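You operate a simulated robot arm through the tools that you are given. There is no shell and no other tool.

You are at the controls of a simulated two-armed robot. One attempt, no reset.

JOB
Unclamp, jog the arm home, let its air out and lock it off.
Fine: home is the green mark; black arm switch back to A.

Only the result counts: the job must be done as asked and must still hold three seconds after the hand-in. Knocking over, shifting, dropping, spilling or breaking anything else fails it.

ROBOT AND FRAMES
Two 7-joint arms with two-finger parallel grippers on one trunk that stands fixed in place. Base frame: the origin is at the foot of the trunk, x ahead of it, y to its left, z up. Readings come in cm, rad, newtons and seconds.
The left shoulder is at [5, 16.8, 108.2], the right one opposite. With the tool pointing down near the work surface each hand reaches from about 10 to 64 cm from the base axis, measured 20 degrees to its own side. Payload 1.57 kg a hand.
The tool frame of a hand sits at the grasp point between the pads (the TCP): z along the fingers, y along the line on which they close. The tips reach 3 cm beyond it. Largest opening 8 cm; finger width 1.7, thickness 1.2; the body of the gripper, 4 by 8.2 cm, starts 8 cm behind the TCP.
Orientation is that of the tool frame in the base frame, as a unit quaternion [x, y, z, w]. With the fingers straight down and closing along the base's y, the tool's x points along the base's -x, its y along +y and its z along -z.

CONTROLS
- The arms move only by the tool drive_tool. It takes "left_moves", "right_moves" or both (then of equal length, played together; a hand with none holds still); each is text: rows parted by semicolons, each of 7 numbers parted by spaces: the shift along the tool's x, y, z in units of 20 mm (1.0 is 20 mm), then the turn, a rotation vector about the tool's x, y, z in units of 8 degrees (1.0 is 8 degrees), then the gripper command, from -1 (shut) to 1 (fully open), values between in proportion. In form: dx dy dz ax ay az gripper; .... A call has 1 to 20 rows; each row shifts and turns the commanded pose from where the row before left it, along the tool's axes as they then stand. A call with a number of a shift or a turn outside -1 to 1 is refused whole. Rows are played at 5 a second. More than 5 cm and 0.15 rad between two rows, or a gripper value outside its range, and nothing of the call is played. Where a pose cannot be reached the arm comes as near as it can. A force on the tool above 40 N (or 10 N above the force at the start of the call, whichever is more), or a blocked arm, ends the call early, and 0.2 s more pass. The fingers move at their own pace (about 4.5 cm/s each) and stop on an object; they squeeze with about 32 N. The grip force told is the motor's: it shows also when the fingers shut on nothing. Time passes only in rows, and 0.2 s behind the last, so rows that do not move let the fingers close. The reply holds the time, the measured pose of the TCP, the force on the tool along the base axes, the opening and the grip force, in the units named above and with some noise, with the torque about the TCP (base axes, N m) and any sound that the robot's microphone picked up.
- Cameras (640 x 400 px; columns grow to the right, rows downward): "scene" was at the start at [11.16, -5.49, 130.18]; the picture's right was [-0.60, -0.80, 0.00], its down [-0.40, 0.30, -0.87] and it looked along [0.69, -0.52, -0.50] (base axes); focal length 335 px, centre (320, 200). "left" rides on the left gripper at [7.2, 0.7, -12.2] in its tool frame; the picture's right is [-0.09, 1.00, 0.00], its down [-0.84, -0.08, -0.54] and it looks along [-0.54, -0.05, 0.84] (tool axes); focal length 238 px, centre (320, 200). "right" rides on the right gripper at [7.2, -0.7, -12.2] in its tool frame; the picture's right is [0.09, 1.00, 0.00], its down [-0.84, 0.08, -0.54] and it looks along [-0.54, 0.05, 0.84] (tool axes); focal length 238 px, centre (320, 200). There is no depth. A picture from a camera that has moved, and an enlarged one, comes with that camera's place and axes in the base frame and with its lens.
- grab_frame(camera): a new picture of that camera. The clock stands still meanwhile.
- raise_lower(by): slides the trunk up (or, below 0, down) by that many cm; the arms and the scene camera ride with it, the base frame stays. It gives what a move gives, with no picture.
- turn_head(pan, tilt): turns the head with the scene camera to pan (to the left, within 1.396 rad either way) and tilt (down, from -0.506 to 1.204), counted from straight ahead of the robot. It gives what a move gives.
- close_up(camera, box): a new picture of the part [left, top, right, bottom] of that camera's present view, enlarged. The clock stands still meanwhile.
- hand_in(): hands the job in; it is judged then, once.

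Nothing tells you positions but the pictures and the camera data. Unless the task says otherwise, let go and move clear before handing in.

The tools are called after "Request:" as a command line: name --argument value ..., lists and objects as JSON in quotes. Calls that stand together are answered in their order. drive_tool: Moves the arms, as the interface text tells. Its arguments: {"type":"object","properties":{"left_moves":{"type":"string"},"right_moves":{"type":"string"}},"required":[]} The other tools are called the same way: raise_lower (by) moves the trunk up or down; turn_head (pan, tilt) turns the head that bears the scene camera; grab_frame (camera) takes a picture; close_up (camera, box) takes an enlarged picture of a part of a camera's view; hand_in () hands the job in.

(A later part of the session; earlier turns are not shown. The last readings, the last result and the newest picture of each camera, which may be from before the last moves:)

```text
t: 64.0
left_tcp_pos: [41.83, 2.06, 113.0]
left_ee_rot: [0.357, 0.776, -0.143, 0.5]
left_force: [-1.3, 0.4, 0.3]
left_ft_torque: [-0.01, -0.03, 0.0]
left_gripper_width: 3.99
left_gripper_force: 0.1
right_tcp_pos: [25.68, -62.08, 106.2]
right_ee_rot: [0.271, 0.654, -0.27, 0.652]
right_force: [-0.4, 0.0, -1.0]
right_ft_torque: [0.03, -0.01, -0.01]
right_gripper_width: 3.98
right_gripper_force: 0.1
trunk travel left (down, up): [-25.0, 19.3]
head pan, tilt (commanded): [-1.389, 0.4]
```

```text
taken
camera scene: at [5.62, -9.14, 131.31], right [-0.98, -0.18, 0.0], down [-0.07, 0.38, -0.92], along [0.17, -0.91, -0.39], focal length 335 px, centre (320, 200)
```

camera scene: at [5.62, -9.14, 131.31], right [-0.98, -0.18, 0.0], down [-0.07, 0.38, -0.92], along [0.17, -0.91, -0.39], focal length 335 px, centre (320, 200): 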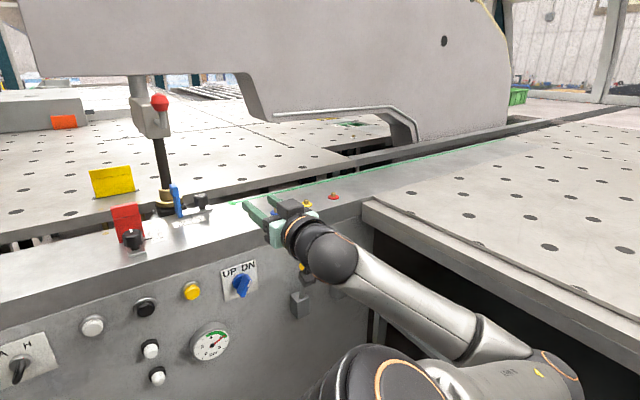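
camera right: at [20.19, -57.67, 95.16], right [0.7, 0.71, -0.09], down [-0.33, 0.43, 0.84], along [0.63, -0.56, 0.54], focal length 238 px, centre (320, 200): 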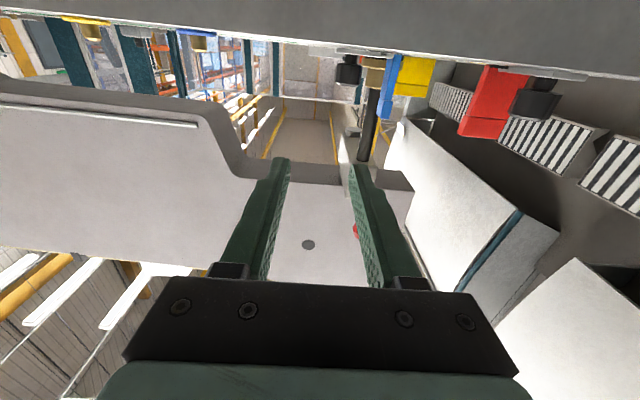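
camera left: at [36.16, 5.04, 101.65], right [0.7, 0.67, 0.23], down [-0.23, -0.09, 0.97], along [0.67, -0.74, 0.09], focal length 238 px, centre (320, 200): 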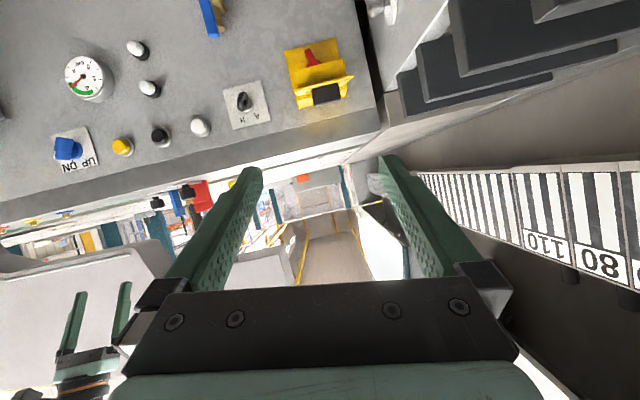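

Both elbows have clearance, about 15 cm on the right. I'll lower the trunk in two steps, checking forces.

Request:
raise_lower --by -10

Request:
raise_lower --by -10

Request:
turn_head --pan -1.1 --tilt 0.4

Request:
grab_frame --camera "scene"

Request:
grab_frame --camera "right"

```text
t: 65.4
left_tcp_pos: [40.63, 0.55, 107.65]
left_ee_rot: [0.372, 0.746, -0.115, 0.54]
left_force: [-0.6, -0.2, 1.1]
left_ft_torque: [0.04, 0.04, 0.01]
left_gripper_width: 4.0
left_gripper_force: 0.0
right_tcp_pos: [25.34, -63.49, 95.53]
right_ee_rot: [0.277, 0.655, -0.263, 0.652]
right_force: [-0.2, 0.2, -0.2]
right_ft_torque: [-0.01, 0.02, 0.0]
right_gripper_width: 3.99
right_gripper_force: 0.1
trunk travel left (down, up): [-15.0, 29.3]
head pan, tilt (commanded): [-1.389, 0.4]
```

```text
t: 65.9
left_tcp_pos: [39.45, 0.38, 108.63]
left_ee_rot: [0.377, 0.723, -0.105, 0.569]
left_force: [0.1, 0.4, -0.3]
left_ft_torque: [-0.02, 0.02, -0.01]
left_gripper_width: 3.99
left_gripper_force: 0.1
right_tcp_pos: [25.3, -63.26, 94.08]
right_ee_rot: [0.277, 0.653, -0.264, 0.654]
right_force: [0.8, -0.2, 0.2]
right_ft_torque: [-0.02, 0.01, 0.0]
right_gripper_width: 4.0
right_gripper_force: 0.1
trunk travel left (down, up): [-13.8, 30.5]
head pan, tilt (commanded): [-1.389, 0.4]
stopped: the arm was blocked; the commanded pose is now the measured one
```

```text
t: 66.7
left_tcp_pos: [39.68, 0.54, 108.72]
left_ee_rot: [0.378, 0.724, -0.107, 0.567]
left_force: [-0.1, -0.2, -0.2]
left_ft_torque: [0.02, 0.0, -0.01]
left_gripper_width: 4.01
left_gripper_force: 0.0
right_tcp_pos: [25.26, -63.29, 94.3]
right_ee_rot: [0.277, 0.653, -0.264, 0.653]
right_force: [1.3, -0.8, -0.2]
right_ft_torque: [-0.02, -0.02, -0.01]
right_gripper_width: 3.98
right_gripper_force: 0.1
trunk travel left (down, up): [-13.8, 30.5]
head pan, tilt (commanded): [-1.1, 0.4]
```

```text
taken
camera scene: at [7.44, -9.69, 120.0], right [-0.89, -0.45, -0.01], down [-0.17, 0.36, -0.92], along [0.42, -0.81, -0.4], focal length 335 px, centre (320, 200)
```

scene: 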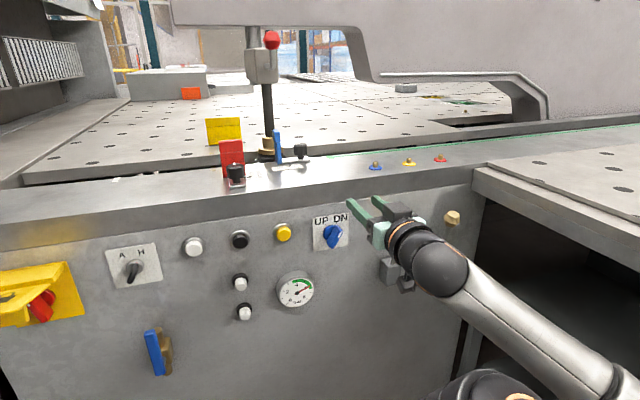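

```text
taken
camera right: at [16.23, -54.93, 87.05], right [0.7, 0.71, -0.08], down [-0.33, 0.42, 0.84], along [0.63, -0.57, 0.53], focal length 238 px, centre (320, 200)
```

right: 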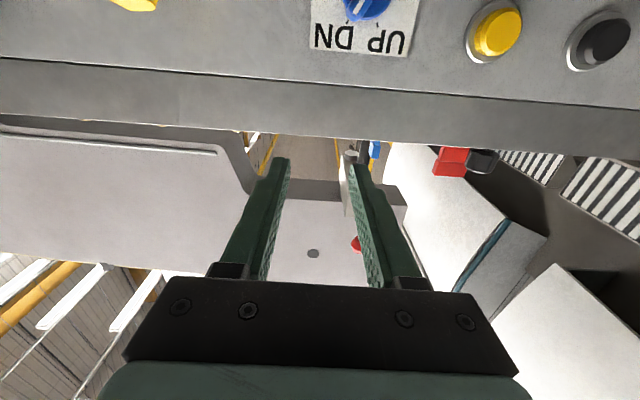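

The trunk stopped after 11 cm and the left arm got pushed, so something of the left arm is resting on something. I'll look at it.

Request:
raise_lower --by 2

Request:
turn_head --pan 0.9 --tilt 0.7

Request:
grab_frame --camera "scene"

Request:
turn_head --pan 0.3 --tilt 0.7

Request:
grab_frame --camera "scene"

```text
t: 67.3
left_tcp_pos: [40.57, 2.02, 109.9]
left_ee_rot: [0.369, 0.731, -0.113, 0.563]
left_force: [-0.2, 0.6, -0.9]
left_ft_torque: [0.02, 0.0, -0.02]
left_gripper_width: 4.02
left_gripper_force: 0.0
right_tcp_pos: [25.83, -62.16, 96.92]
right_ee_rot: [0.27, 0.654, -0.27, 0.653]
right_force: [0.5, -0.3, -0.3]
right_ft_torque: [-0.03, 0.02, 0.0]
right_gripper_width: 4.03
right_gripper_force: 0.0
trunk travel left (down, up): [-15.8, 28.5]
head pan, tilt (commanded): [-1.1, 0.4]
```

```text
t: 69.2
left_tcp_pos: [40.53, 1.96, 110.08]
left_ee_rot: [0.369, 0.73, -0.113, 0.565]
left_force: [0.6, 0.1, 0.1]
left_ft_torque: [-0.01, -0.02, 0.02]
left_gripper_width: 4.0
left_gripper_force: 0.0
right_tcp_pos: [25.79, -62.14, 96.98]
right_ee_rot: [0.27, 0.654, -0.27, 0.653]
right_force: [0.0, 0.6, -0.3]
right_ft_torque: [0.0, 0.02, 0.03]
right_gripper_width: 4.0
right_gripper_force: 0.0
trunk travel left (down, up): [-15.8, 28.5]
head pan, tilt (commanded): [0.901, 0.7]
```

```text
taken
camera scene: at [9.23, 6.62, 119.39], right [0.78, -0.62, 0.0], down [-0.4, -0.5, -0.77], along [0.48, 0.6, -0.64], focal length 335 px, centre (320, 200)
```

scene: 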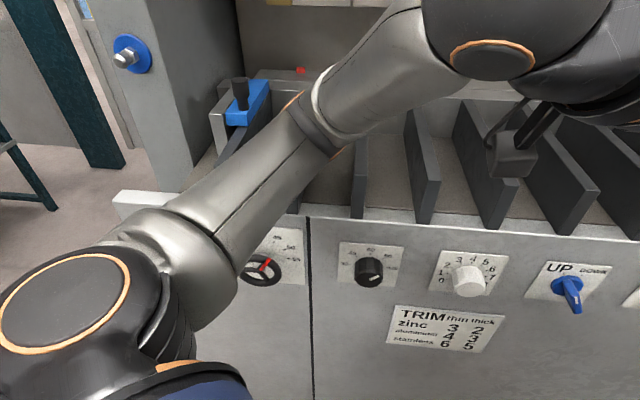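

```text
t: 70.2
left_tcp_pos: [40.48, 2.01, 109.94]
left_ee_rot: [0.369, 0.73, -0.113, 0.565]
left_force: [0.4, -0.3, -0.3]
left_ft_torque: [0.0, -0.02, 0.04]
left_gripper_width: 4.0
left_gripper_force: 0.0
right_tcp_pos: [25.69, -62.11, 96.99]
right_ee_rot: [0.27, 0.654, -0.269, 0.653]
right_force: [0.8, 0.2, 0.3]
right_ft_torque: [-0.01, 0.06, -0.01]
right_gripper_width: 3.99
right_gripper_force: 0.1
trunk travel left (down, up): [-15.8, 28.5]
head pan, tilt (commanded): [0.3, 0.7]
```

```text
taken
camera scene: at [12.06, 2.49, 119.39], right [0.3, -0.96, 0.0], down [-0.62, -0.19, -0.76], along [0.73, 0.23, -0.64], focal length 335 px, centre (320, 200)
```

scene: 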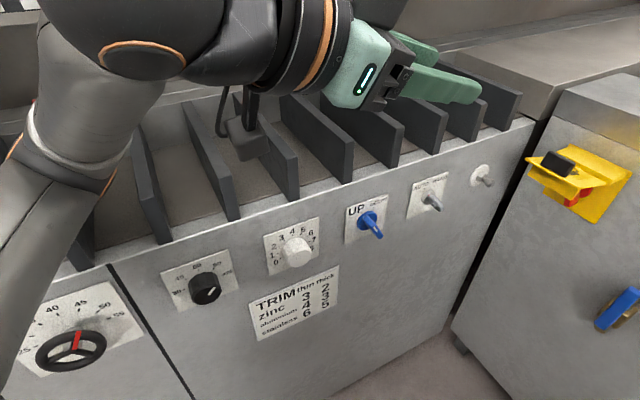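

The left cabinet's dividers rise to about z = 100 and the left elbow rests against them. I'll turn the left hand to point straight down and then move it out to the robot's left side, away from the cabinet.

Request:
drive_tool --left_moves "0 0 -0.3 -0.178 0.891 -0.582 0;0 0 -0.3 -0.178 0.891 -0.582 0;0 0 0 -0.178 0.891 -0.582 0;0 0 0 -0.178 0.891 -0.582 0;0 0 0 -0.178 0.891 -0.582 0;0 0 0 -0.178 0.891 -0.582 0;0 0 0 -0.178 0.891 -0.582 0;0 0 0 -0.178 0.891 -0.582 0;0 0 0 -0.178 0.891 -0.582 0;0 0 0 -0.178 0.891 -0.582 0"

Request:
drive_tool --left_moves "0.65 0.96 -0.7 0 0 0 0;0.65 0.96 -0.7 0 0 0 0;0.65 0.96 -0.7 0 0 0 0;0.65 0.96 -0.7 0 0 0 0;0.65 0.96 -0.7 0 0 0 0;0.65 0.96 -0.7 0 0 0 0;0.65 0.96 -0.7 0 0 0 0;0.65 0.96 -0.7 0 0 0 0;0.65 0.96 -0.7 0 0 0 0;0.65 0.96 -0.7 0 0 0 0"

Request:
turn_head --pan 0.9 --tilt 0.6

Request:
grab_frame --camera "scene"

```text
t: 72.5
left_tcp_pos: [39.64, 2.67, 110.5]
left_ee_rot: [-0.001, 1.0, 0.0, -0.001]
left_force: [0.8, 0.8, 0.0]
left_ft_torque: [-0.01, 0.02, 0.03]
left_gripper_width: 4.02
left_gripper_force: 0.0
right_tcp_pos: [25.95, -61.96, 97.04]
right_ee_rot: [0.272, 0.654, -0.27, 0.652]
right_force: [0.6, 0.2, 0.1]
right_ft_torque: [0.0, 0.0, 0.02]
right_gripper_width: 3.99
right_gripper_force: 0.0
trunk travel left (down, up): [-15.8, 28.5]
head pan, tilt (commanded): [0.3, 0.7]
```

```text
t: 74.7
left_tcp_pos: [31.09, 15.37, 119.64]
left_ee_rot: [-0.001, 1.0, -0.001, 0.0]
left_force: [-0.7, -0.1, -0.1]
left_ft_torque: [-0.01, 0.0, 0.0]
left_gripper_width: 4.01
left_gripper_force: 0.0
left hand out of reach, approached as far as the arm can: row 7, 8, 9, 10
right_tcp_pos: [25.79, -62.34, 97.17]
right_ee_rot: [0.271, 0.654, -0.27, 0.653]
right_force: [-0.1, 0.3, 0.1]
right_ft_torque: [-0.01, -0.01, 0.01]
right_gripper_width: 4.0
right_gripper_force: 0.2
trunk travel left (down, up): [-15.8, 28.5]
head pan, tilt (commanded): [0.3, 0.7]
```

```text
t: 75.7
left_tcp_pos: [31.05, 15.44, 119.52]
left_ee_rot: [-0.001, 1.0, -0.001, 0.0]
left_force: [0.1, 0.6, 1.2]
left_ft_torque: [-0.02, -0.02, -0.02]
left_gripper_width: 4.02
left_gripper_force: 0.1
right_tcp_pos: [25.67, -62.21, 97.02]
right_ee_rot: [0.27, 0.654, -0.269, 0.653]
right_force: [0.4, 0.1, -0.1]
right_ft_torque: [-0.03, 0.01, -0.01]
right_gripper_width: 4.04
right_gripper_force: 0.1
trunk travel left (down, up): [-15.8, 28.5]
head pan, tilt (commanded): [0.901, 0.6]
```

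```text
taken
camera scene: at [9.44, 6.89, 120.25], right [0.78, -0.62, 0.0], down [-0.35, -0.44, -0.82], along [0.51, 0.65, -0.57], focal length 335 px, centre (320, 200)
```

scene: 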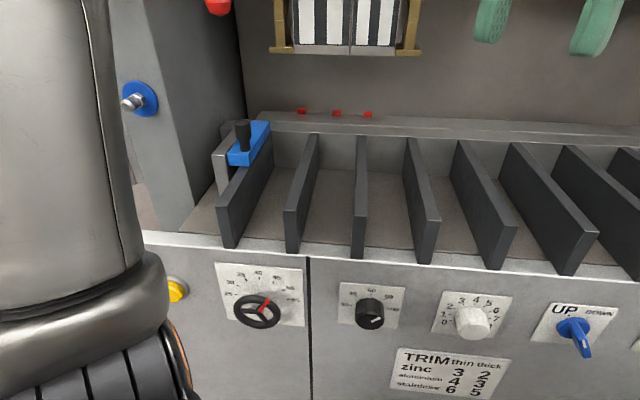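

The left arm's elbow is now raised and its hand clear of the cabinet. I'll lower the trunk further.

Request:
raise_lower --by -8

Request:
raise_lower --by -7

Request:
turn_head --pan -1.1 --tilt 0.4

Request:
grab_frame --camera "scene"

Request:
grab_frame --camera "right"

```text
t: 76.8
left_tcp_pos: [31.02, 15.36, 111.46]
left_ee_rot: [0.0, 1.0, -0.001, -0.001]
left_force: [0.7, -0.3, -0.2]
left_ft_torque: [0.01, 0.0, -0.01]
left_gripper_width: 4.01
left_gripper_force: 0.0
right_tcp_pos: [25.78, -62.21, 88.96]
right_ee_rot: [0.27, 0.654, -0.269, 0.653]
right_force: [-0.1, 0.4, -0.2]
right_ft_torque: [0.0, 0.01, 0.01]
right_gripper_width: 4.0
right_gripper_force: 0.1
trunk travel left (down, up): [-7.8, 36.5]
head pan, tilt (commanded): [0.901, 0.6]
```

```text
t: 77.9
left_tcp_pos: [30.95, 15.43, 104.51]
left_ee_rot: [0.0, 1.0, -0.002, 0.0]
left_force: [0.4, -0.3, 1.0]
left_ft_torque: [0.06, 0.05, -0.02]
left_gripper_width: 4.01
left_gripper_force: 0.0
right_tcp_pos: [25.73, -62.19, 82.06]
right_ee_rot: [0.27, 0.654, -0.269, 0.653]
right_force: [0.6, -0.1, 0.5]
right_ft_torque: [-0.02, 0.01, 0.03]
right_gripper_width: 3.99
right_gripper_force: 0.0
trunk travel left (down, up): [-0.8, 43.5]
head pan, tilt (commanded): [0.901, 0.6]
```

```text
t: 79.8
left_tcp_pos: [31.1, 15.39, 104.44]
left_ee_rot: [0.0, 1.0, -0.001, 0.0]
left_force: [0.2, 0.5, 0.6]
left_ft_torque: [0.03, 0.0, 0.02]
left_gripper_width: 4.01
left_gripper_force: 0.1
right_tcp_pos: [25.67, -62.25, 82.1]
right_ee_rot: [0.271, 0.654, -0.27, 0.653]
right_force: [0.1, -0.7, -0.1]
right_ft_torque: [0.0, 0.0, 0.01]
right_gripper_width: 4.01
right_gripper_force: 0.0
trunk travel left (down, up): [-0.8, 43.5]
head pan, tilt (commanded): [-1.1, 0.4]
```

```text
taken
camera scene: at [8.16, -8.28, 107.07], right [-0.89, -0.45, 0.0], down [-0.18, 0.35, -0.92], along [0.42, -0.82, -0.39], focal length 335 px, centre (320, 200)
```

scene: 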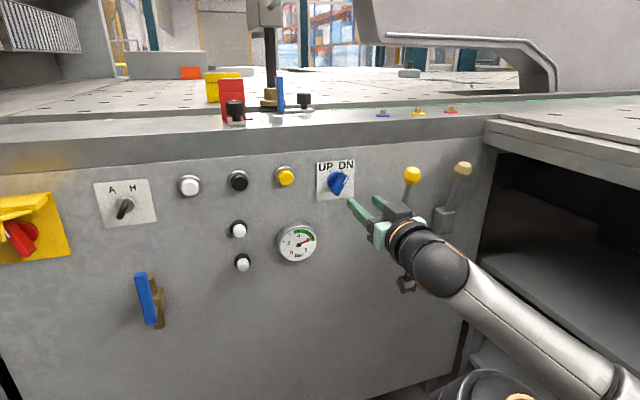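

```text
taken
camera right: at [16.69, -54.03, 74.77], right [0.7, 0.7, -0.09], down [-0.33, 0.44, 0.84], along [0.63, -0.56, 0.54], focal length 238 px, centre (320, 200)
```

right: 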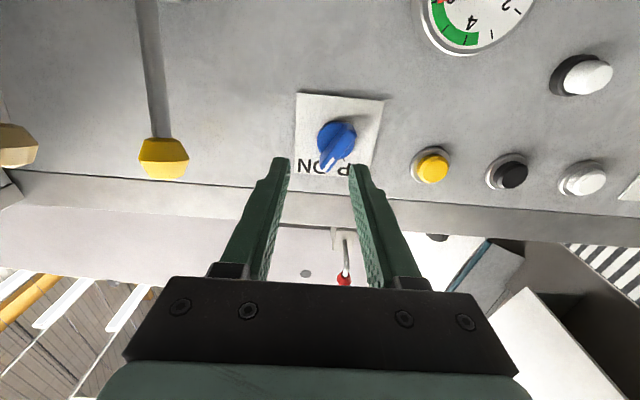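

The trunk is down and the hand sits level right in front of the UP/DN knob. I'll zoom in to measure the fin before gripping.

Request:
close_up --camera "right" --box '[280, 80, 400, 200]'

Request:
close_up --camera "scene" --box '[300, 140, 420, 240]'

Request:
close_up --camera "scene" --box '[180, 0, 340, 140]'

```text
3.33 times, centred on (340, 140) of right
camera zoom: at [16.69, -54.03, 74.77], right [0.7, 0.7, -0.09], down [-0.33, 0.44, 0.84], along [0.63, -0.56, 0.54], focal length 794 px, centre (253, 400)
```

zoom: 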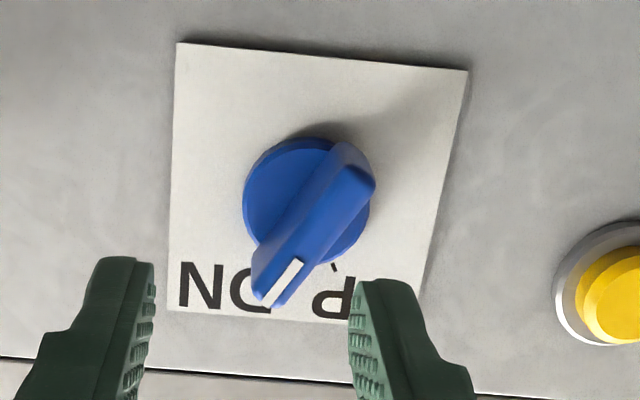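

```text
4.00 times, centred on (360, 190) of scene
camera zoom: at [8.16, -8.28, 107.07], right [-0.89, -0.45, 0.0], down [-0.18, 0.35, -0.92], along [0.42, -0.82, -0.39], focal length 1340 px, centre (160, 240)
```

zoom: 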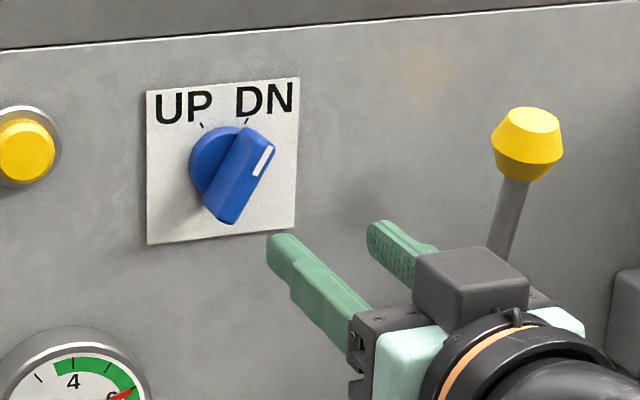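

```text
2.86 times, centred on (260, 70) of scene
camera zoom: at [8.16, -8.28, 107.07], right [-0.89, -0.45, 0.0], down [-0.18, 0.35, -0.92], along [0.42, -0.82, -0.39], focal length 957 px, centre (491, 571)
```

zoom: 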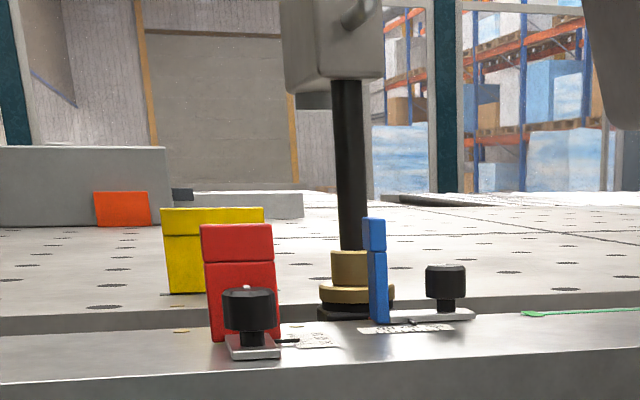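

The fin's centre is at about L = −24.0, z = 82.5 in panel coordinates, tilted 35° toward DN. I'll centre the hand, roll it to straddle the fin, and check.

Request:
drive_tool --right_moves "-0.2 0.9 0 0 0 0 0;0 0 0 0 0 0.82 0;0 0 0 0 0 0.82 0;0 0 0 0 0 0.82 0;0 0 0 0 0 0.82 0;0 0 0 0 0 0.82 0;0 0 1 0 0 0 0"

Request:
grab_frame --camera "right"

Request:
close_up --camera "scene" --box '[280, 120, 460, 260]'

```text
t: 81.4
left_tcp_pos: [31.1, 15.49, 104.49]
left_ee_rot: [0.0, 1.0, -0.001, 0.0]
left_force: [0.6, 0.6, -1.1]
left_ft_torque: [0.01, 0.0, 0.03]
left_gripper_width: 4.01
left_gripper_force: 0.1
right_tcp_pos: [28.39, -62.33, 82.36]
right_ee_rot: [0.444, 0.551, -0.074, 0.703]
right_force: [-0.1, 0.3, 0.0]
right_ft_torque: [0.01, 0.0, 0.0]
right_gripper_width: 4.02
right_gripper_force: 0.0
trunk travel left (down, up): [-0.8, 43.5]
head pan, tilt (commanded): [-1.1, 0.4]
```

```text
taken
camera right: at [22.14, -51.32, 75.91], right [0.63, 0.63, 0.46], down [-0.66, 0.11, 0.75], along [0.42, -0.77, 0.48], focal length 238 px, centre (320, 200)
```

right: 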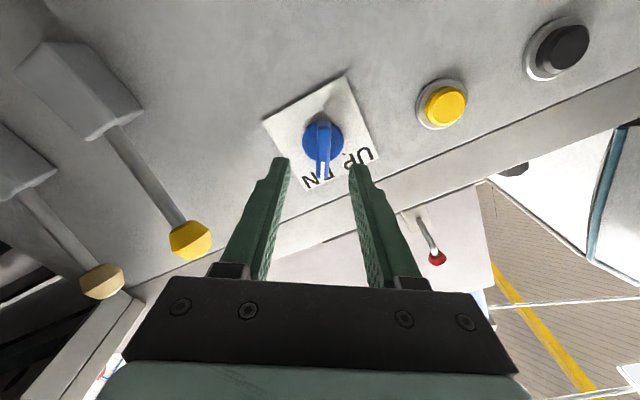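

```text
2.86 times, centred on (370, 190) of scene
camera zoom: at [8.14, -8.27, 107.08], right [-0.89, -0.45, 0.0], down [-0.18, 0.35, -0.92], along [0.42, -0.82, -0.39], focal length 957 px, centre (177, 229)
```

zoom: 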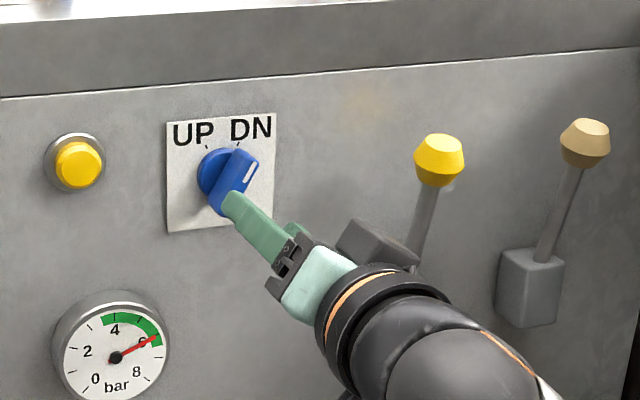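

The fin is centred and parallel between the fingers. I'll advance around it and close.

Request:
drive_tool --right_moves "0 0 0.9 0 0 0 0;0 0 0.9 0 0 0 0;0 0 0.9 0 0 0 0;0 0 0 0 0 0 -1;0 0 0 0 0 0 -1;0 0 0 0 0 0 -1;0 0 0 0 0 0 -1"

Request:
grab_frame --camera "right"

```text
t: 83.0
left_tcp_pos: [31.09, 15.51, 104.49]
left_ee_rot: [0.0, 1.0, -0.001, 0.0]
left_force: [-0.6, -0.2, -0.5]
left_ft_torque: [0.0, 0.03, -0.01]
left_gripper_width: 3.98
left_gripper_force: 0.1
right_tcp_pos: [32.36, -65.92, 82.48]
right_ee_rot: [0.442, 0.551, -0.074, 0.704]
right_force: [13.3, -0.4, 5.9]
right_ft_torque: [-0.11, 0.53, 0.05]
right_gripper_width: 1.25
right_gripper_force: 29.3
trunk travel left (down, up): [-0.8, 43.5]
head pan, tilt (commanded): [-1.1, 0.4]
```

```text
taken
camera right: at [26.1, -55.06, 76.03], right [0.62, 0.63, 0.46], down [-0.66, 0.11, 0.75], along [0.42, -0.77, 0.48], focal length 238 px, centre (320, 200)
```

right: 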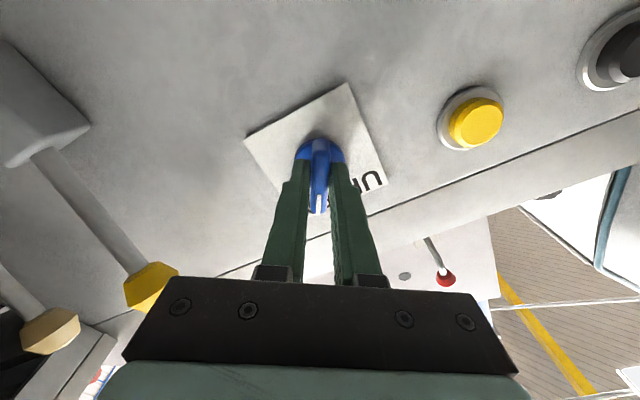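

Gripped with 1.25 cm between the pads. I'll turn counter-clockwise (as seen facing the panel) from DN toward UP.

Request:
drive_tool --right_moves "0 0 0 0 0 -0.8 -1;0 0 0 0 0 -0.8 -1;0 0 0 0 0 -0.8 -1;0 0 0 0 0 -0.8 -1"

Request:
grab_frame --camera "right"

Request:
grab_frame --camera "scene"

```text
t: 84.0
left_tcp_pos: [31.1, 15.47, 104.49]
left_ee_rot: [-0.001, 1.0, -0.002, 0.0]
left_force: [0.2, -0.2, 0.8]
left_ft_torque: [0.0, -0.01, -0.01]
left_gripper_width: 4.01
left_gripper_force: 0.0
right_tcp_pos: [32.3, -66.03, 82.56]
right_ee_rot: [0.311, 0.635, -0.231, 0.668]
right_force: [9.3, -0.9, 8.6]
right_ft_torque: [-0.11, -0.03, 0.14]
right_gripper_width: 1.21
right_gripper_force: 28.6
trunk travel left (down, up): [-0.8, 43.5]
head pan, tilt (commanded): [-1.1, 0.4]
```

```text
taken
camera right: at [23.81, -57.34, 75.19], right [0.71, 0.71, 0.03], down [-0.4, 0.36, 0.84], along [0.58, -0.61, 0.54], focal length 238 px, centre (320, 200)
```

right: 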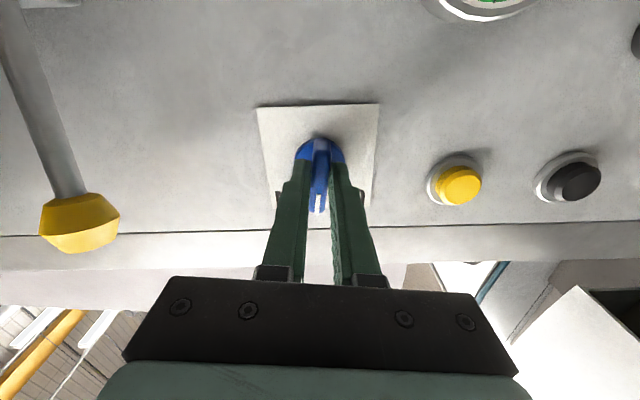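

```text
taken
camera scene: at [8.19, -8.22, 107.08], right [-0.89, -0.45, 0.0], down [-0.18, 0.35, -0.92], along [0.42, -0.82, -0.39], focal length 335 px, centre (320, 200)
```

scene: 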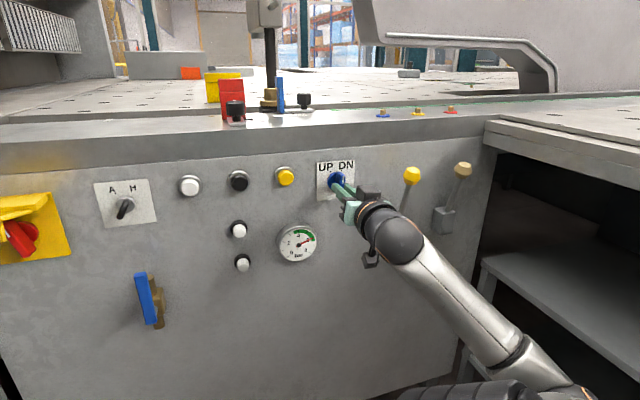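

The fin follows the hand and is now near vertical. I'll continue on to UP.

Request:
drive_tool --right_moves "0 0 0 0 0 -0.8 -1;0 0 0 0 0 -0.8 -1;0 0 0 0 0 -0.8 -1;0 0 0 0 0 -0.8 -1;0 0 0 0 0 -0.6 -1"

Request:
grab_frame --camera "scene"

Request:
close_up --camera "scene" --box '[290, 130, 410, 240]'

```text
t: 85.2
left_tcp_pos: [30.96, 15.46, 104.56]
left_ee_rot: [0.0, 1.0, -0.001, 0.001]
left_force: [-0.3, 0.8, 0.5]
left_ft_torque: [-0.02, 0.0, -0.02]
left_gripper_width: 4.0
left_gripper_force: 0.0
right_tcp_pos: [32.05, -66.22, 82.52]
right_ee_rot: [0.135, 0.694, -0.397, 0.585]
right_force: [-3.6, -13.7, 11.1]
right_ft_torque: [-0.61, -0.64, 0.24]
right_gripper_width: 1.2
right_gripper_force: 29.2
trunk travel left (down, up): [-0.8, 43.5]
head pan, tilt (commanded): [-1.1, 0.4]
```

```text
taken
camera scene: at [8.08, -8.26, 107.09], right [-0.89, -0.45, 0.0], down [-0.18, 0.35, -0.92], along [0.42, -0.82, -0.39], focal length 335 px, centre (320, 200)
```

scene: 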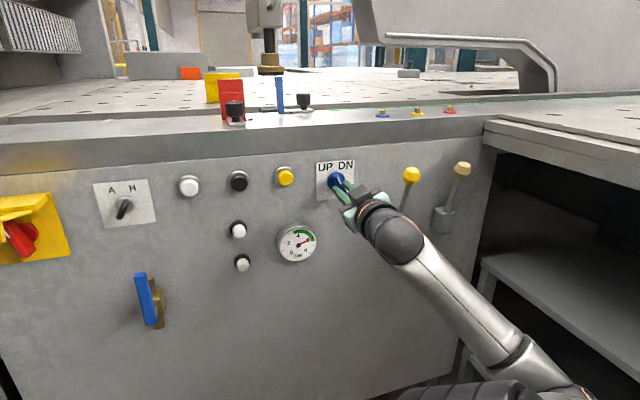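

```text
3.64 times, centred on (350, 185) of scene
camera zoom: at [8.08, -8.26, 107.09], right [-0.89, -0.45, 0.0], down [-0.18, 0.35, -0.92], along [0.42, -0.82, -0.39], focal length 1218 px, centre (211, 254)
```

zoom: 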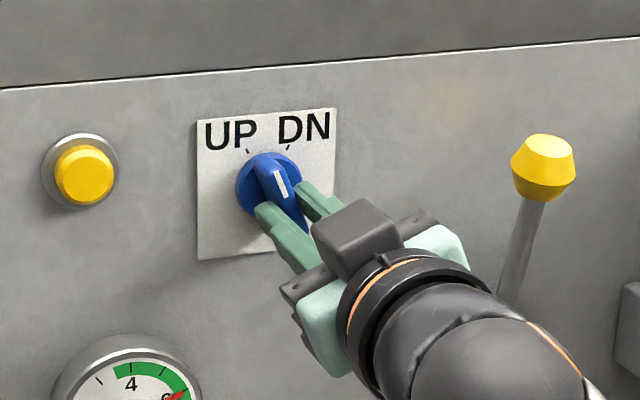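

The rod and its brass cup lifted off the table, so the UP/DN knob is the clamp and it is now released. I'll open the fingers, back off and check that the knob stays at UP.

Request:
drive_tool --right_moves "0 0 0 0 0 0 0;0 0 0 0 0 0 0;0 0 0 0 0 0 0;0 0 -1 0 0 0 0;0 0 -1 0 0 0 0;0 0 -1 0 0 0 0;0 0 -0.5 0 0 0 0"

Request:
grab_frame --camera "right"

Request:
close_up --camera "scene" --box '[290, 130, 410, 240]'

Request:
close_up --camera "scene" --box '[180, 0, 420, 140]'

```text
t: 86.8
left_tcp_pos: [31.04, 15.32, 104.5]
left_ee_rot: [0.0, 1.0, -0.001, 0.001]
left_force: [0.4, 0.9, 0.7]
left_ft_torque: [0.01, 0.0, 0.0]
left_gripper_width: 4.0
left_gripper_force: 0.1
right_tcp_pos: [27.42, -61.05, 82.51]
right_ee_rot: [0.133, 0.695, -0.397, 0.585]
right_force: [-0.3, 0.5, -0.5]
right_ft_torque: [-0.02, 0.01, -0.02]
right_gripper_width: 4.01
right_gripper_force: 0.0
trunk travel left (down, up): [-0.8, 43.5]
head pan, tilt (commanded): [-1.1, 0.4]
```

```text
taken
camera right: at [16.31, -54.98, 76.05], right [0.62, 0.62, -0.48], down [-0.1, 0.67, 0.74], along [0.78, -0.41, 0.48], focal length 238 px, centre (320, 200)
```

right: 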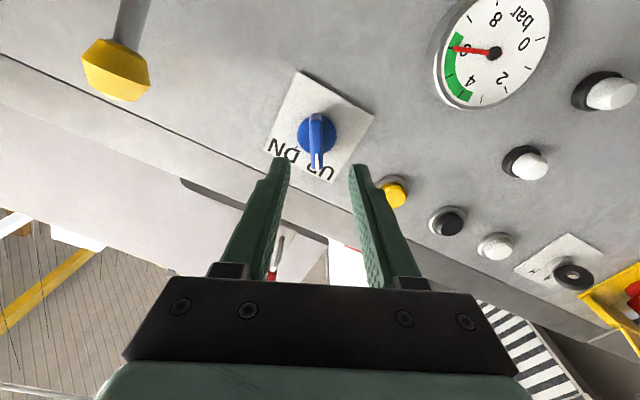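

```text
3.64 times, centred on (350, 185) of scene
camera zoom: at [8.16, -8.28, 107.08], right [-0.89, -0.45, 0.0], down [-0.18, 0.35, -0.92], along [0.42, -0.82, -0.39], focal length 1218 px, centre (211, 254)
```

zoom: 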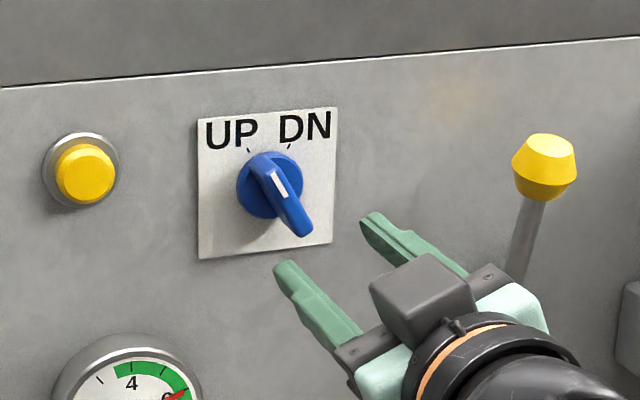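

```text
2.67 times, centred on (300, 70) of scene
camera zoom: at [8.16, -8.28, 107.08], right [-0.89, -0.45, 0.0], down [-0.18, 0.35, -0.92], along [0.42, -0.82, -0.39], focal length 894 px, centre (373, 547)
```

zoom: 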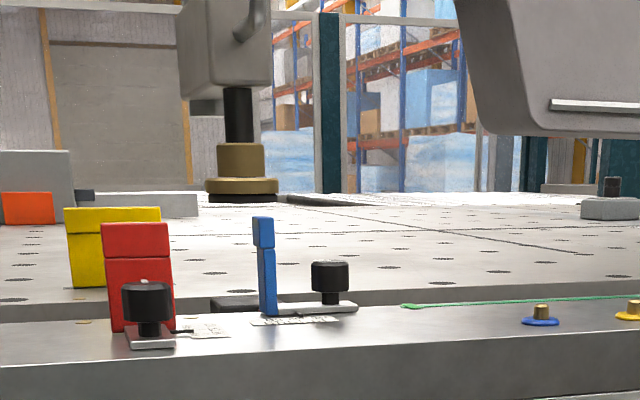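

The clamp is up (the brass cup hangs above the table) and the knob rests at UP. Next is the jog: white and black are the usual hold-to-run colours, so I'll level the roll, close the fingers and move in front of the white button.

Request:
drive_tool --right_moves "0 0 0 0 0 0.97 -1;0 0 0 0 0 0.97 -1;0 0 0 0 0 0.97 -1"

Request:
drive_tool --right_moves "-0.09 0.97 0 0 0 0 -1;-0.09 0.97 0 0 0 0 -1;-0.09 0.97 0 0 0 0 -1;-0.09 0.97 0 0 0 0 -1;-0.09 0.97 0 0 0 0 -1;-0.09 0.97 0 0 0 0 -1;-0.09 0.97 0 0 0 0 -1;-0.09 0.97 0 0 0 0 -1;-0.09 0.97 0 0 0 0 -1;-0.09 0.97 0 0 0 0 -1;-0.09 0.97 0 0 0 0 -1;-0.09 0.97 0 0 0 0 -1;-0.09 0.97 0 0 0 0 -1;-0.09 0.97 0 0 0 0 -1;-0.09 0.97 0 0 0 0 -1"

Request:
grab_frame --camera "right"

Request:
grab_frame --camera "scene"

```text
t: 87.6
left_tcp_pos: [31.02, 15.34, 104.59]
left_ee_rot: [-0.001, 1.0, 0.0, 0.0]
left_force: [1.0, -0.7, -0.5]
left_ft_torque: [0.01, 0.0, -0.02]
left_gripper_width: 4.03
left_gripper_force: 0.0
right_tcp_pos: [27.19, -61.19, 82.48]
right_ee_rot: [0.273, 0.653, -0.269, 0.653]
right_force: [-0.6, 0.3, -0.2]
right_ft_torque: [-0.02, 0.03, 0.0]
right_gripper_width: 0.02
right_gripper_force: 16.4
trunk travel left (down, up): [-0.8, 43.5]
head pan, tilt (commanded): [-1.1, 0.4]
```

```text
t: 90.8
left_tcp_pos: [31.05, 15.36, 104.58]
left_ee_rot: [0.0, 1.0, -0.001, -0.001]
left_force: [-0.1, -0.1, 0.5]
left_ft_torque: [-0.01, -0.02, -0.02]
left_gripper_width: 3.97
left_gripper_force: 0.0
right_tcp_pos: [32.16, -55.54, 88.14]
right_ee_rot: [0.27, 0.656, -0.267, 0.653]
right_force: [0.1, 0.1, -0.1]
right_ft_torque: [0.0, -0.01, 0.0]
right_gripper_width: 0.0
right_gripper_force: 21.4
right hand out of reach, approached as far as the arm can: row 3, 4, 5, 6, 7, 8, 9, 10, 11, 12, 13, 14, 15
trunk travel left (down, up): [-0.8, 43.5]
head pan, tilt (commanded): [-1.1, 0.4]
```

```text
taken
camera right: at [22.88, -47.43, 81.08], right [0.7, 0.71, -0.09], down [-0.33, 0.43, 0.84], along [0.63, -0.56, 0.54], focal length 238 px, centre (320, 200)
```

right: 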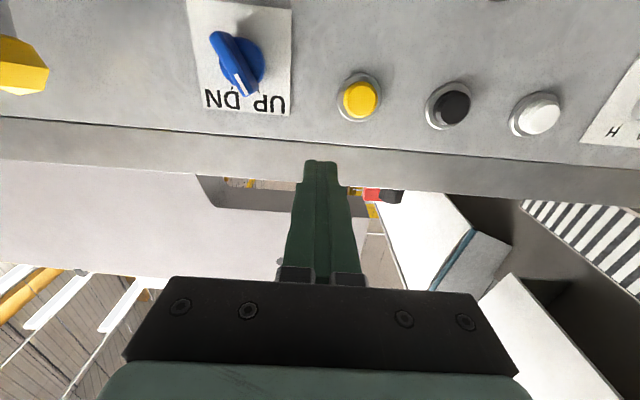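

```text
taken
camera scene: at [8.16, -8.28, 107.08], right [-0.89, -0.45, 0.0], down [-0.18, 0.35, -0.92], along [0.42, -0.82, -0.39], focal length 335 px, centre (320, 200)
```

scene: 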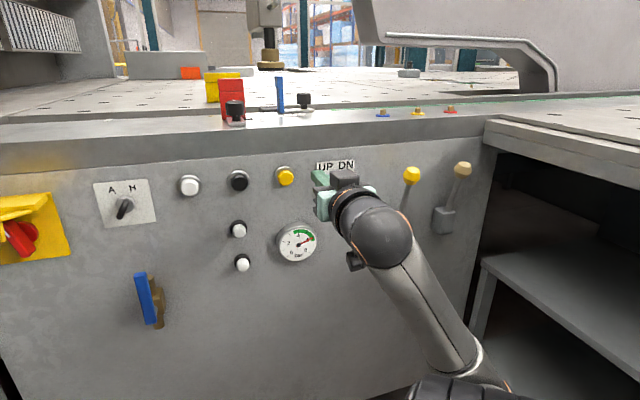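

The arm hit a wrist limit at L ≈ −16. I'll raise the hand somewhat first, since a higher path worked earlier, and then go left.

Request:
drive_tool --right_moves "-1 0 -0.5 0 0 0 -1;-1 0 -0.5 0 0 0 -1;-1 0 0 0 0 0 -1;-1 0.5 0 0 0 0 -1;-0.5 1 0 0 0 0 -1;0 1 0 0 0 0 -1;0 1 0 0 0 0 -1;0 1 0 0 0 0 -1;0 1 0 0 0 0 -1;0 1 0 0 0 0 -1;0 1 0 0 0 0 -1;0 1 0 0 0 0 -1"

Request:
grab_frame --camera "scene"

```text
t: 93.4
left_tcp_pos: [30.91, 15.33, 104.48]
left_ee_rot: [0.0, 1.0, -0.001, 0.0]
left_force: [0.3, -0.9, -1.5]
left_ft_torque: [0.0, 0.01, 0.01]
left_gripper_width: 4.02
left_gripper_force: 0.0
right_tcp_pos: [42.82, -42.48, 97.58]
right_ee_rot: [0.272, 0.653, -0.269, 0.653]
right_force: [0.0, -0.5, -0.5]
right_ft_torque: [0.02, 0.02, 0.01]
right_gripper_width: 0.0
right_gripper_force: 21.2
right hand out of reach, approached as far as the arm can: row 1
trunk travel left (down, up): [-0.8, 43.5]
head pan, tilt (commanded): [-1.1, 0.4]
```

```text
taken
camera scene: at [8.14, -8.29, 107.08], right [-0.89, -0.45, 0.0], down [-0.18, 0.35, -0.92], along [0.42, -0.82, -0.39], focal length 335 px, centre (320, 200)
```

scene: 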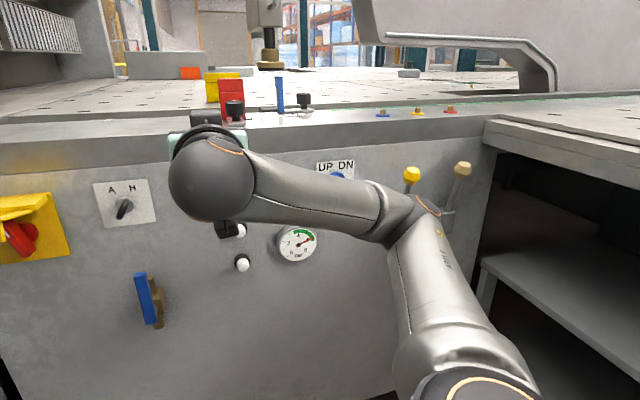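

Now the hand is at L ≈ 0 at z = 97.6 in a good arm posture. I'll go down to button height and over to the white button.

Request:
drive_tool --right_moves "0 1 0 0 0 0 -1;0 1 0 0 0 0 -1;0.6 0.5 0 0 0 0 -1;0.9 0 0 0 0 0 -1;0.9 0 0 0 0 0 -1;0.9 0 0 0 0 0 -1;0.9 0 0 0 0 0 -1;0.9 0 0 0 0 0 -1;0.9 0 0 0 0 0 -1"

Request:
grab_frame --camera "right"

Request:
turn_head --pan -1.0 --tilt 0.2

Request:
grab_frame --camera "scene"

```text
t: 95.4
left_tcp_pos: [31.06, 15.49, 104.58]
left_ee_rot: [0.0, 1.0, 0.0, 0.0]
left_force: [-0.4, -0.7, -0.1]
left_ft_torque: [0.0, 0.01, 0.0]
left_gripper_width: 4.01
left_gripper_force: 0.1
right_tcp_pos: [46.42, -38.84, 85.51]
right_ee_rot: [0.271, 0.654, -0.269, 0.653]
right_force: [-0.8, 0.9, -0.2]
right_ft_torque: [-0.02, 0.03, -0.01]
right_gripper_width: 0.02
right_gripper_force: 21.4
trunk travel left (down, up): [-0.8, 43.5]
head pan, tilt (commanded): [-1.1, 0.4]
```

```text
taken
camera right: at [37.39, -30.74, 78.23], right [0.7, 0.7, -0.09], down [-0.33, 0.44, 0.84], along [0.63, -0.56, 0.54], focal length 238 px, centre (320, 200)
```

right: 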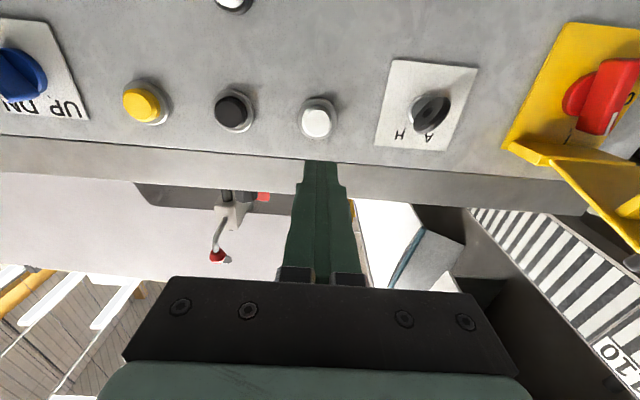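

```text
t: 96.2
left_tcp_pos: [30.98, 15.36, 104.45]
left_ee_rot: [-0.001, 1.0, -0.001, 0.0]
left_force: [-0.5, 0.4, 0.0]
left_ft_torque: [-0.04, 0.04, 0.02]
left_gripper_width: 3.98
left_gripper_force: 0.1
right_tcp_pos: [46.53, -38.96, 85.51]
right_ee_rot: [0.272, 0.654, -0.269, 0.653]
right_force: [-0.3, 0.0, -0.5]
right_ft_torque: [-0.04, 0.01, -0.03]
right_gripper_width: 0.03
right_gripper_force: 21.3
trunk travel left (down, up): [-0.8, 43.5]
head pan, tilt (commanded): [-1.0, 0.201]
```

```text
taken
camera scene: at [8.98, -7.87, 108.92], right [-0.84, -0.54, 0.0], down [-0.11, 0.17, -0.98], along [0.53, -0.82, -0.2], focal length 335 px, centre (320, 200)
```

scene: 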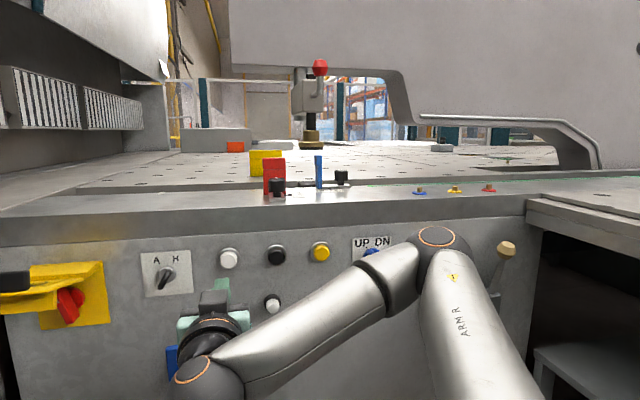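

White button is at about L = 4.9, z = 84. I'll line up and approach to just short of contact, and take a reference zoom of the clamp arm and rail.

Request:
drive_tool --right_moves "0.7 -0.22 0 0 0 0 -1;0 0 1 0 0 0 -1;0 0 1 0 0 0 -1;0 0 1 0 0 0 -1;0 0 0.8 0 0 0 -1"

Request:
grab_frame --camera "right"

Request:
close_up --camera "scene" --box '[240, 50, 540, 210]'

```text
t: 97.4
left_tcp_pos: [31.0, 15.5, 104.53]
left_ee_rot: [0.0, 1.0, -0.001, 0.0]
left_force: [-1.2, 0.2, -0.4]
left_ft_torque: [0.03, 0.0, 0.02]
left_gripper_width: 3.97
left_gripper_force: 0.1
right_tcp_pos: [51.72, -44.33, 84.38]
right_ee_rot: [0.274, 0.654, -0.271, 0.651]
right_force: [-0.2, 0.2, -0.7]
right_ft_torque: [-0.02, 0.0, 0.0]
right_gripper_width: 0.0
right_gripper_force: 20.9
right hand out of reach, approached as far as the arm can: row 5
trunk travel left (down, up): [-0.8, 43.5]
head pan, tilt (commanded): [-1.0, 0.201]
```

```text
taken
camera right: at [42.75, -36.03, 77.18], right [0.71, 0.7, -0.09], down [-0.32, 0.43, 0.84], along [0.63, -0.56, 0.53], focal length 238 px, centre (320, 200)
```

right: 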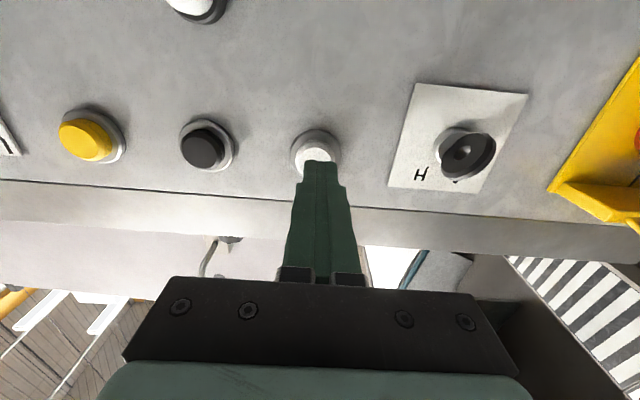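

```text
2.13 times, centred on (390, 130) of scene
camera zoom: at [8.98, -7.87, 108.93], right [-0.84, -0.54, 0.0], down [-0.11, 0.17, -0.98], along [0.53, -0.82, -0.2], focal length 715 px, centre (171, 349)
```

zoom: 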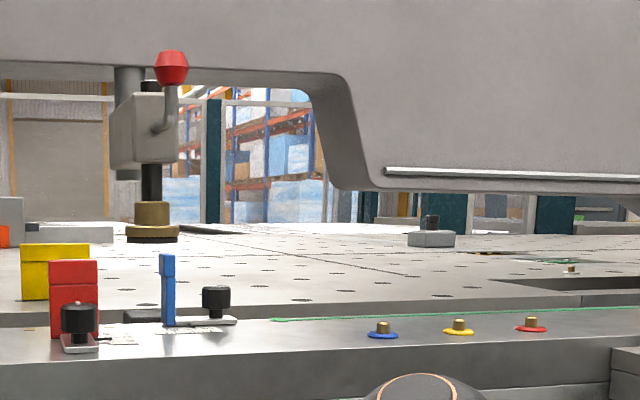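

The closed fingertips are lined up with the white button, just short of it. I'll press in small steps and watch the force.

Request:
drive_tool --right_moves "0 0 0.4 0 0 0 -1;0 0 0.4 0 0 0 -1"

Request:
close_up --camera "scene" --box '[240, 50, 540, 210]'

Request:
grab_frame --camera "right"

```text
t: 98.0
left_tcp_pos: [31.06, 15.45, 104.54]
left_ee_rot: [0.0, 1.0, -0.001, -0.001]
left_force: [0.0, -0.3, -0.5]
left_ft_torque: [-0.01, 0.02, -0.02]
left_gripper_width: 3.98
left_gripper_force: 0.3
right_tcp_pos: [53.07, -45.13, 84.68]
right_ee_rot: [0.274, 0.655, -0.271, 0.65]
right_force: [0.3, -0.9, -0.4]
right_ft_torque: [0.01, 0.0, -0.01]
right_gripper_width: 0.0
right_gripper_force: 21.9
right hand out of reach, approached as far as the arm can: row 2
trunk travel left (down, up): [-0.8, 43.5]
head pan, tilt (commanded): [-1.0, 0.201]
```

```text
2.13 times, centred on (390, 130) of scene
camera zoom: at [8.98, -7.87, 108.93], right [-0.84, -0.54, 0.0], down [-0.11, 0.17, -0.98], along [0.53, -0.82, -0.2], focal length 715 px, centre (171, 349)
```

zoom: 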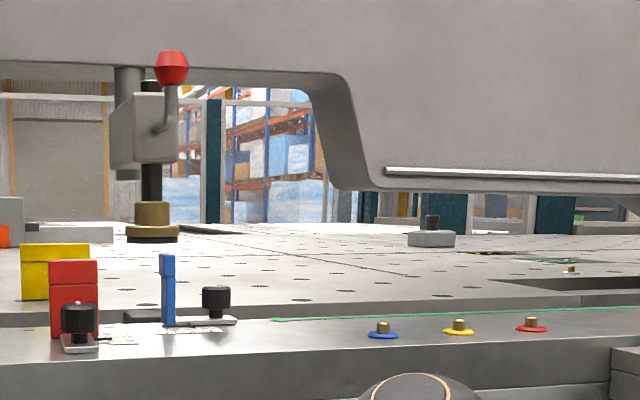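

```text
taken
camera right: at [43.97, -36.88, 77.36], right [0.71, 0.7, -0.09], down [-0.32, 0.43, 0.84], along [0.63, -0.56, 0.53], focal length 238 px, centre (320, 200)
```

right: 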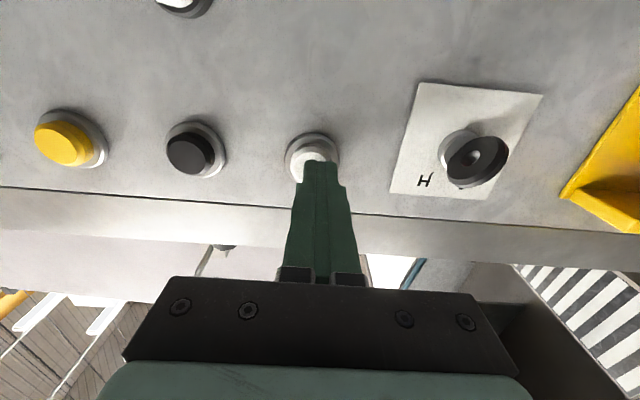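

No contact yet (tips at about F = 72.4), and the wrist is near its limit. I'll swing the hand's yaw 15° to the left to ease the wrist, keeping the tips on the button, and push on gently.

Request:
drive_tool --right_moves "0.1 -0.4 -0.3 -0.94 0 0 -1;0.1 -0.4 0 -0.94 0 0 -1"

Request:
grab_frame --camera "right"

```text
t: 98.6
left_tcp_pos: [31.02, 15.38, 104.52]
left_ee_rot: [0.0, 1.0, -0.001, 0.0]
left_force: [0.9, -0.5, 0.1]
left_ft_torque: [-0.03, 0.01, 0.01]
left_gripper_width: 4.01
left_gripper_force: 0.1
right_tcp_pos: [53.14, -42.56, 89.47]
right_ee_rot: [0.186, 0.689, -0.182, 0.677]
right_force: [0.5, 0.2, 0.5]
right_ft_torque: [0.01, 0.0, -0.01]
right_gripper_width: 0.03
right_gripper_force: 21.1
right hand out of reach, approached as far as the arm can: row 1, 2
trunk travel left (down, up): [-0.8, 43.5]
head pan, tilt (commanded): [-1.0, 0.201]
```

```text
taken
camera right: at [42.31, -36.97, 82.51], right [0.5, 0.86, -0.09], down [-0.42, 0.33, 0.85], along [0.76, -0.38, 0.52], focal length 238 px, centre (320, 200)
```

right: 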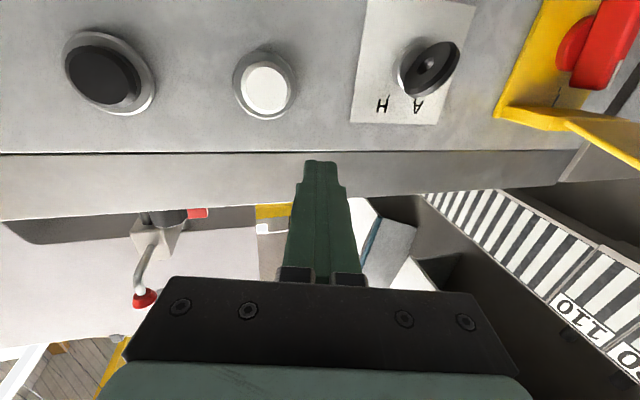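

Yawing left made it worse (the hand drifted up), so yawing right should ease the wrist. I'll back off slightly and rotate 30° to the right.

Request:
drive_tool --right_moves "0.3 0 -0.8 0.94 0 0 -1;0.5 0 -0.3 0.94 0 0 -1;0.5 0 0 0.94 0 0 -1;0.5 0 0 0.94 0 0 -1"

Request:
grab_frame --camera "right"

```text
t: 99.6
left_tcp_pos: [31.07, 15.42, 104.48]
left_ee_rot: [0.0, 1.0, -0.001, 0.0]
left_force: [0.3, -0.1, 0.1]
left_ft_torque: [-0.01, 0.01, 0.0]
left_gripper_width: 3.99
left_gripper_force: 0.1
right_tcp_pos: [51.31, -41.56, 86.0]
right_ee_rot: [0.355, 0.613, -0.353, 0.612]
right_force: [0.2, 0.5, 0.6]
right_ft_torque: [-0.02, -0.01, 0.0]
right_gripper_width: 0.0
right_gripper_force: 21.4
trunk travel left (down, up): [-0.8, 43.5]
head pan, tilt (commanded): [-1.0, 0.201]
```

```text
taken
camera right: at [44.7, -31.2, 78.69], right [0.86, 0.5, -0.09], down [-0.2, 0.51, 0.84], along [0.46, -0.71, 0.54], focal length 238 px, centre (320, 200)
```

right: 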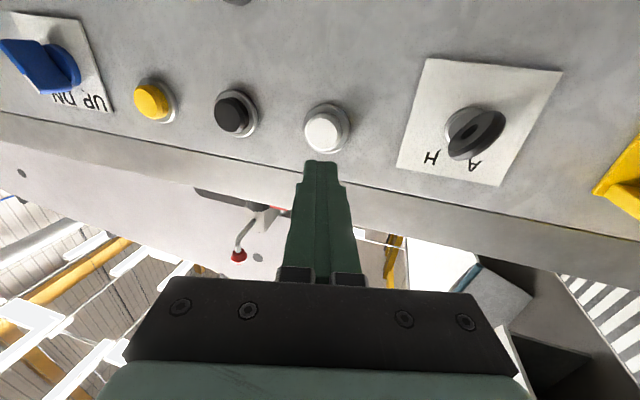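

With the yaw 15° to the right the arm is within reach again. I'll line the tips up with the white button centre and approach along the panel normal.

Request:
drive_tool --right_moves "0.4 -0.07 0.9 0 0 0 -1;0.4 -0.07 0.9 0 0 0 -1"

Request:
grab_frame --camera "right"

```text
t: 100.2
left_tcp_pos: [31.06, 15.43, 104.56]
left_ee_rot: [0.0, 1.0, -0.002, 0.0]
left_force: [0.5, -0.5, -1.2]
left_ft_torque: [0.0, -0.04, 0.01]
left_gripper_width: 4.01
left_gripper_force: 0.1
right_tcp_pos: [52.9, -44.73, 84.5]
right_ee_rot: [0.355, 0.612, -0.354, 0.612]
right_force: [0.0, -0.2, -0.4]
right_ft_torque: [0.0, -0.03, 0.0]
right_gripper_width: 0.01
right_gripper_force: 21.1
trunk travel left (down, up): [-0.8, 43.5]
head pan, tilt (commanded): [-1.0, 0.201]
```

```text
taken
camera right: at [46.25, -34.51, 77.08], right [0.86, 0.5, -0.09], down [-0.2, 0.51, 0.84], along [0.46, -0.7, 0.54], focal length 238 px, centre (320, 200)
```

right: 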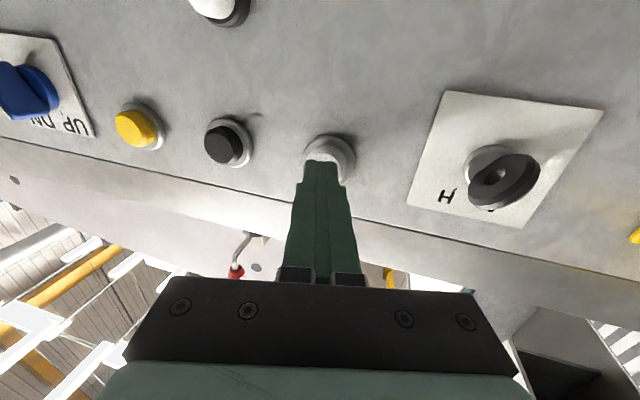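

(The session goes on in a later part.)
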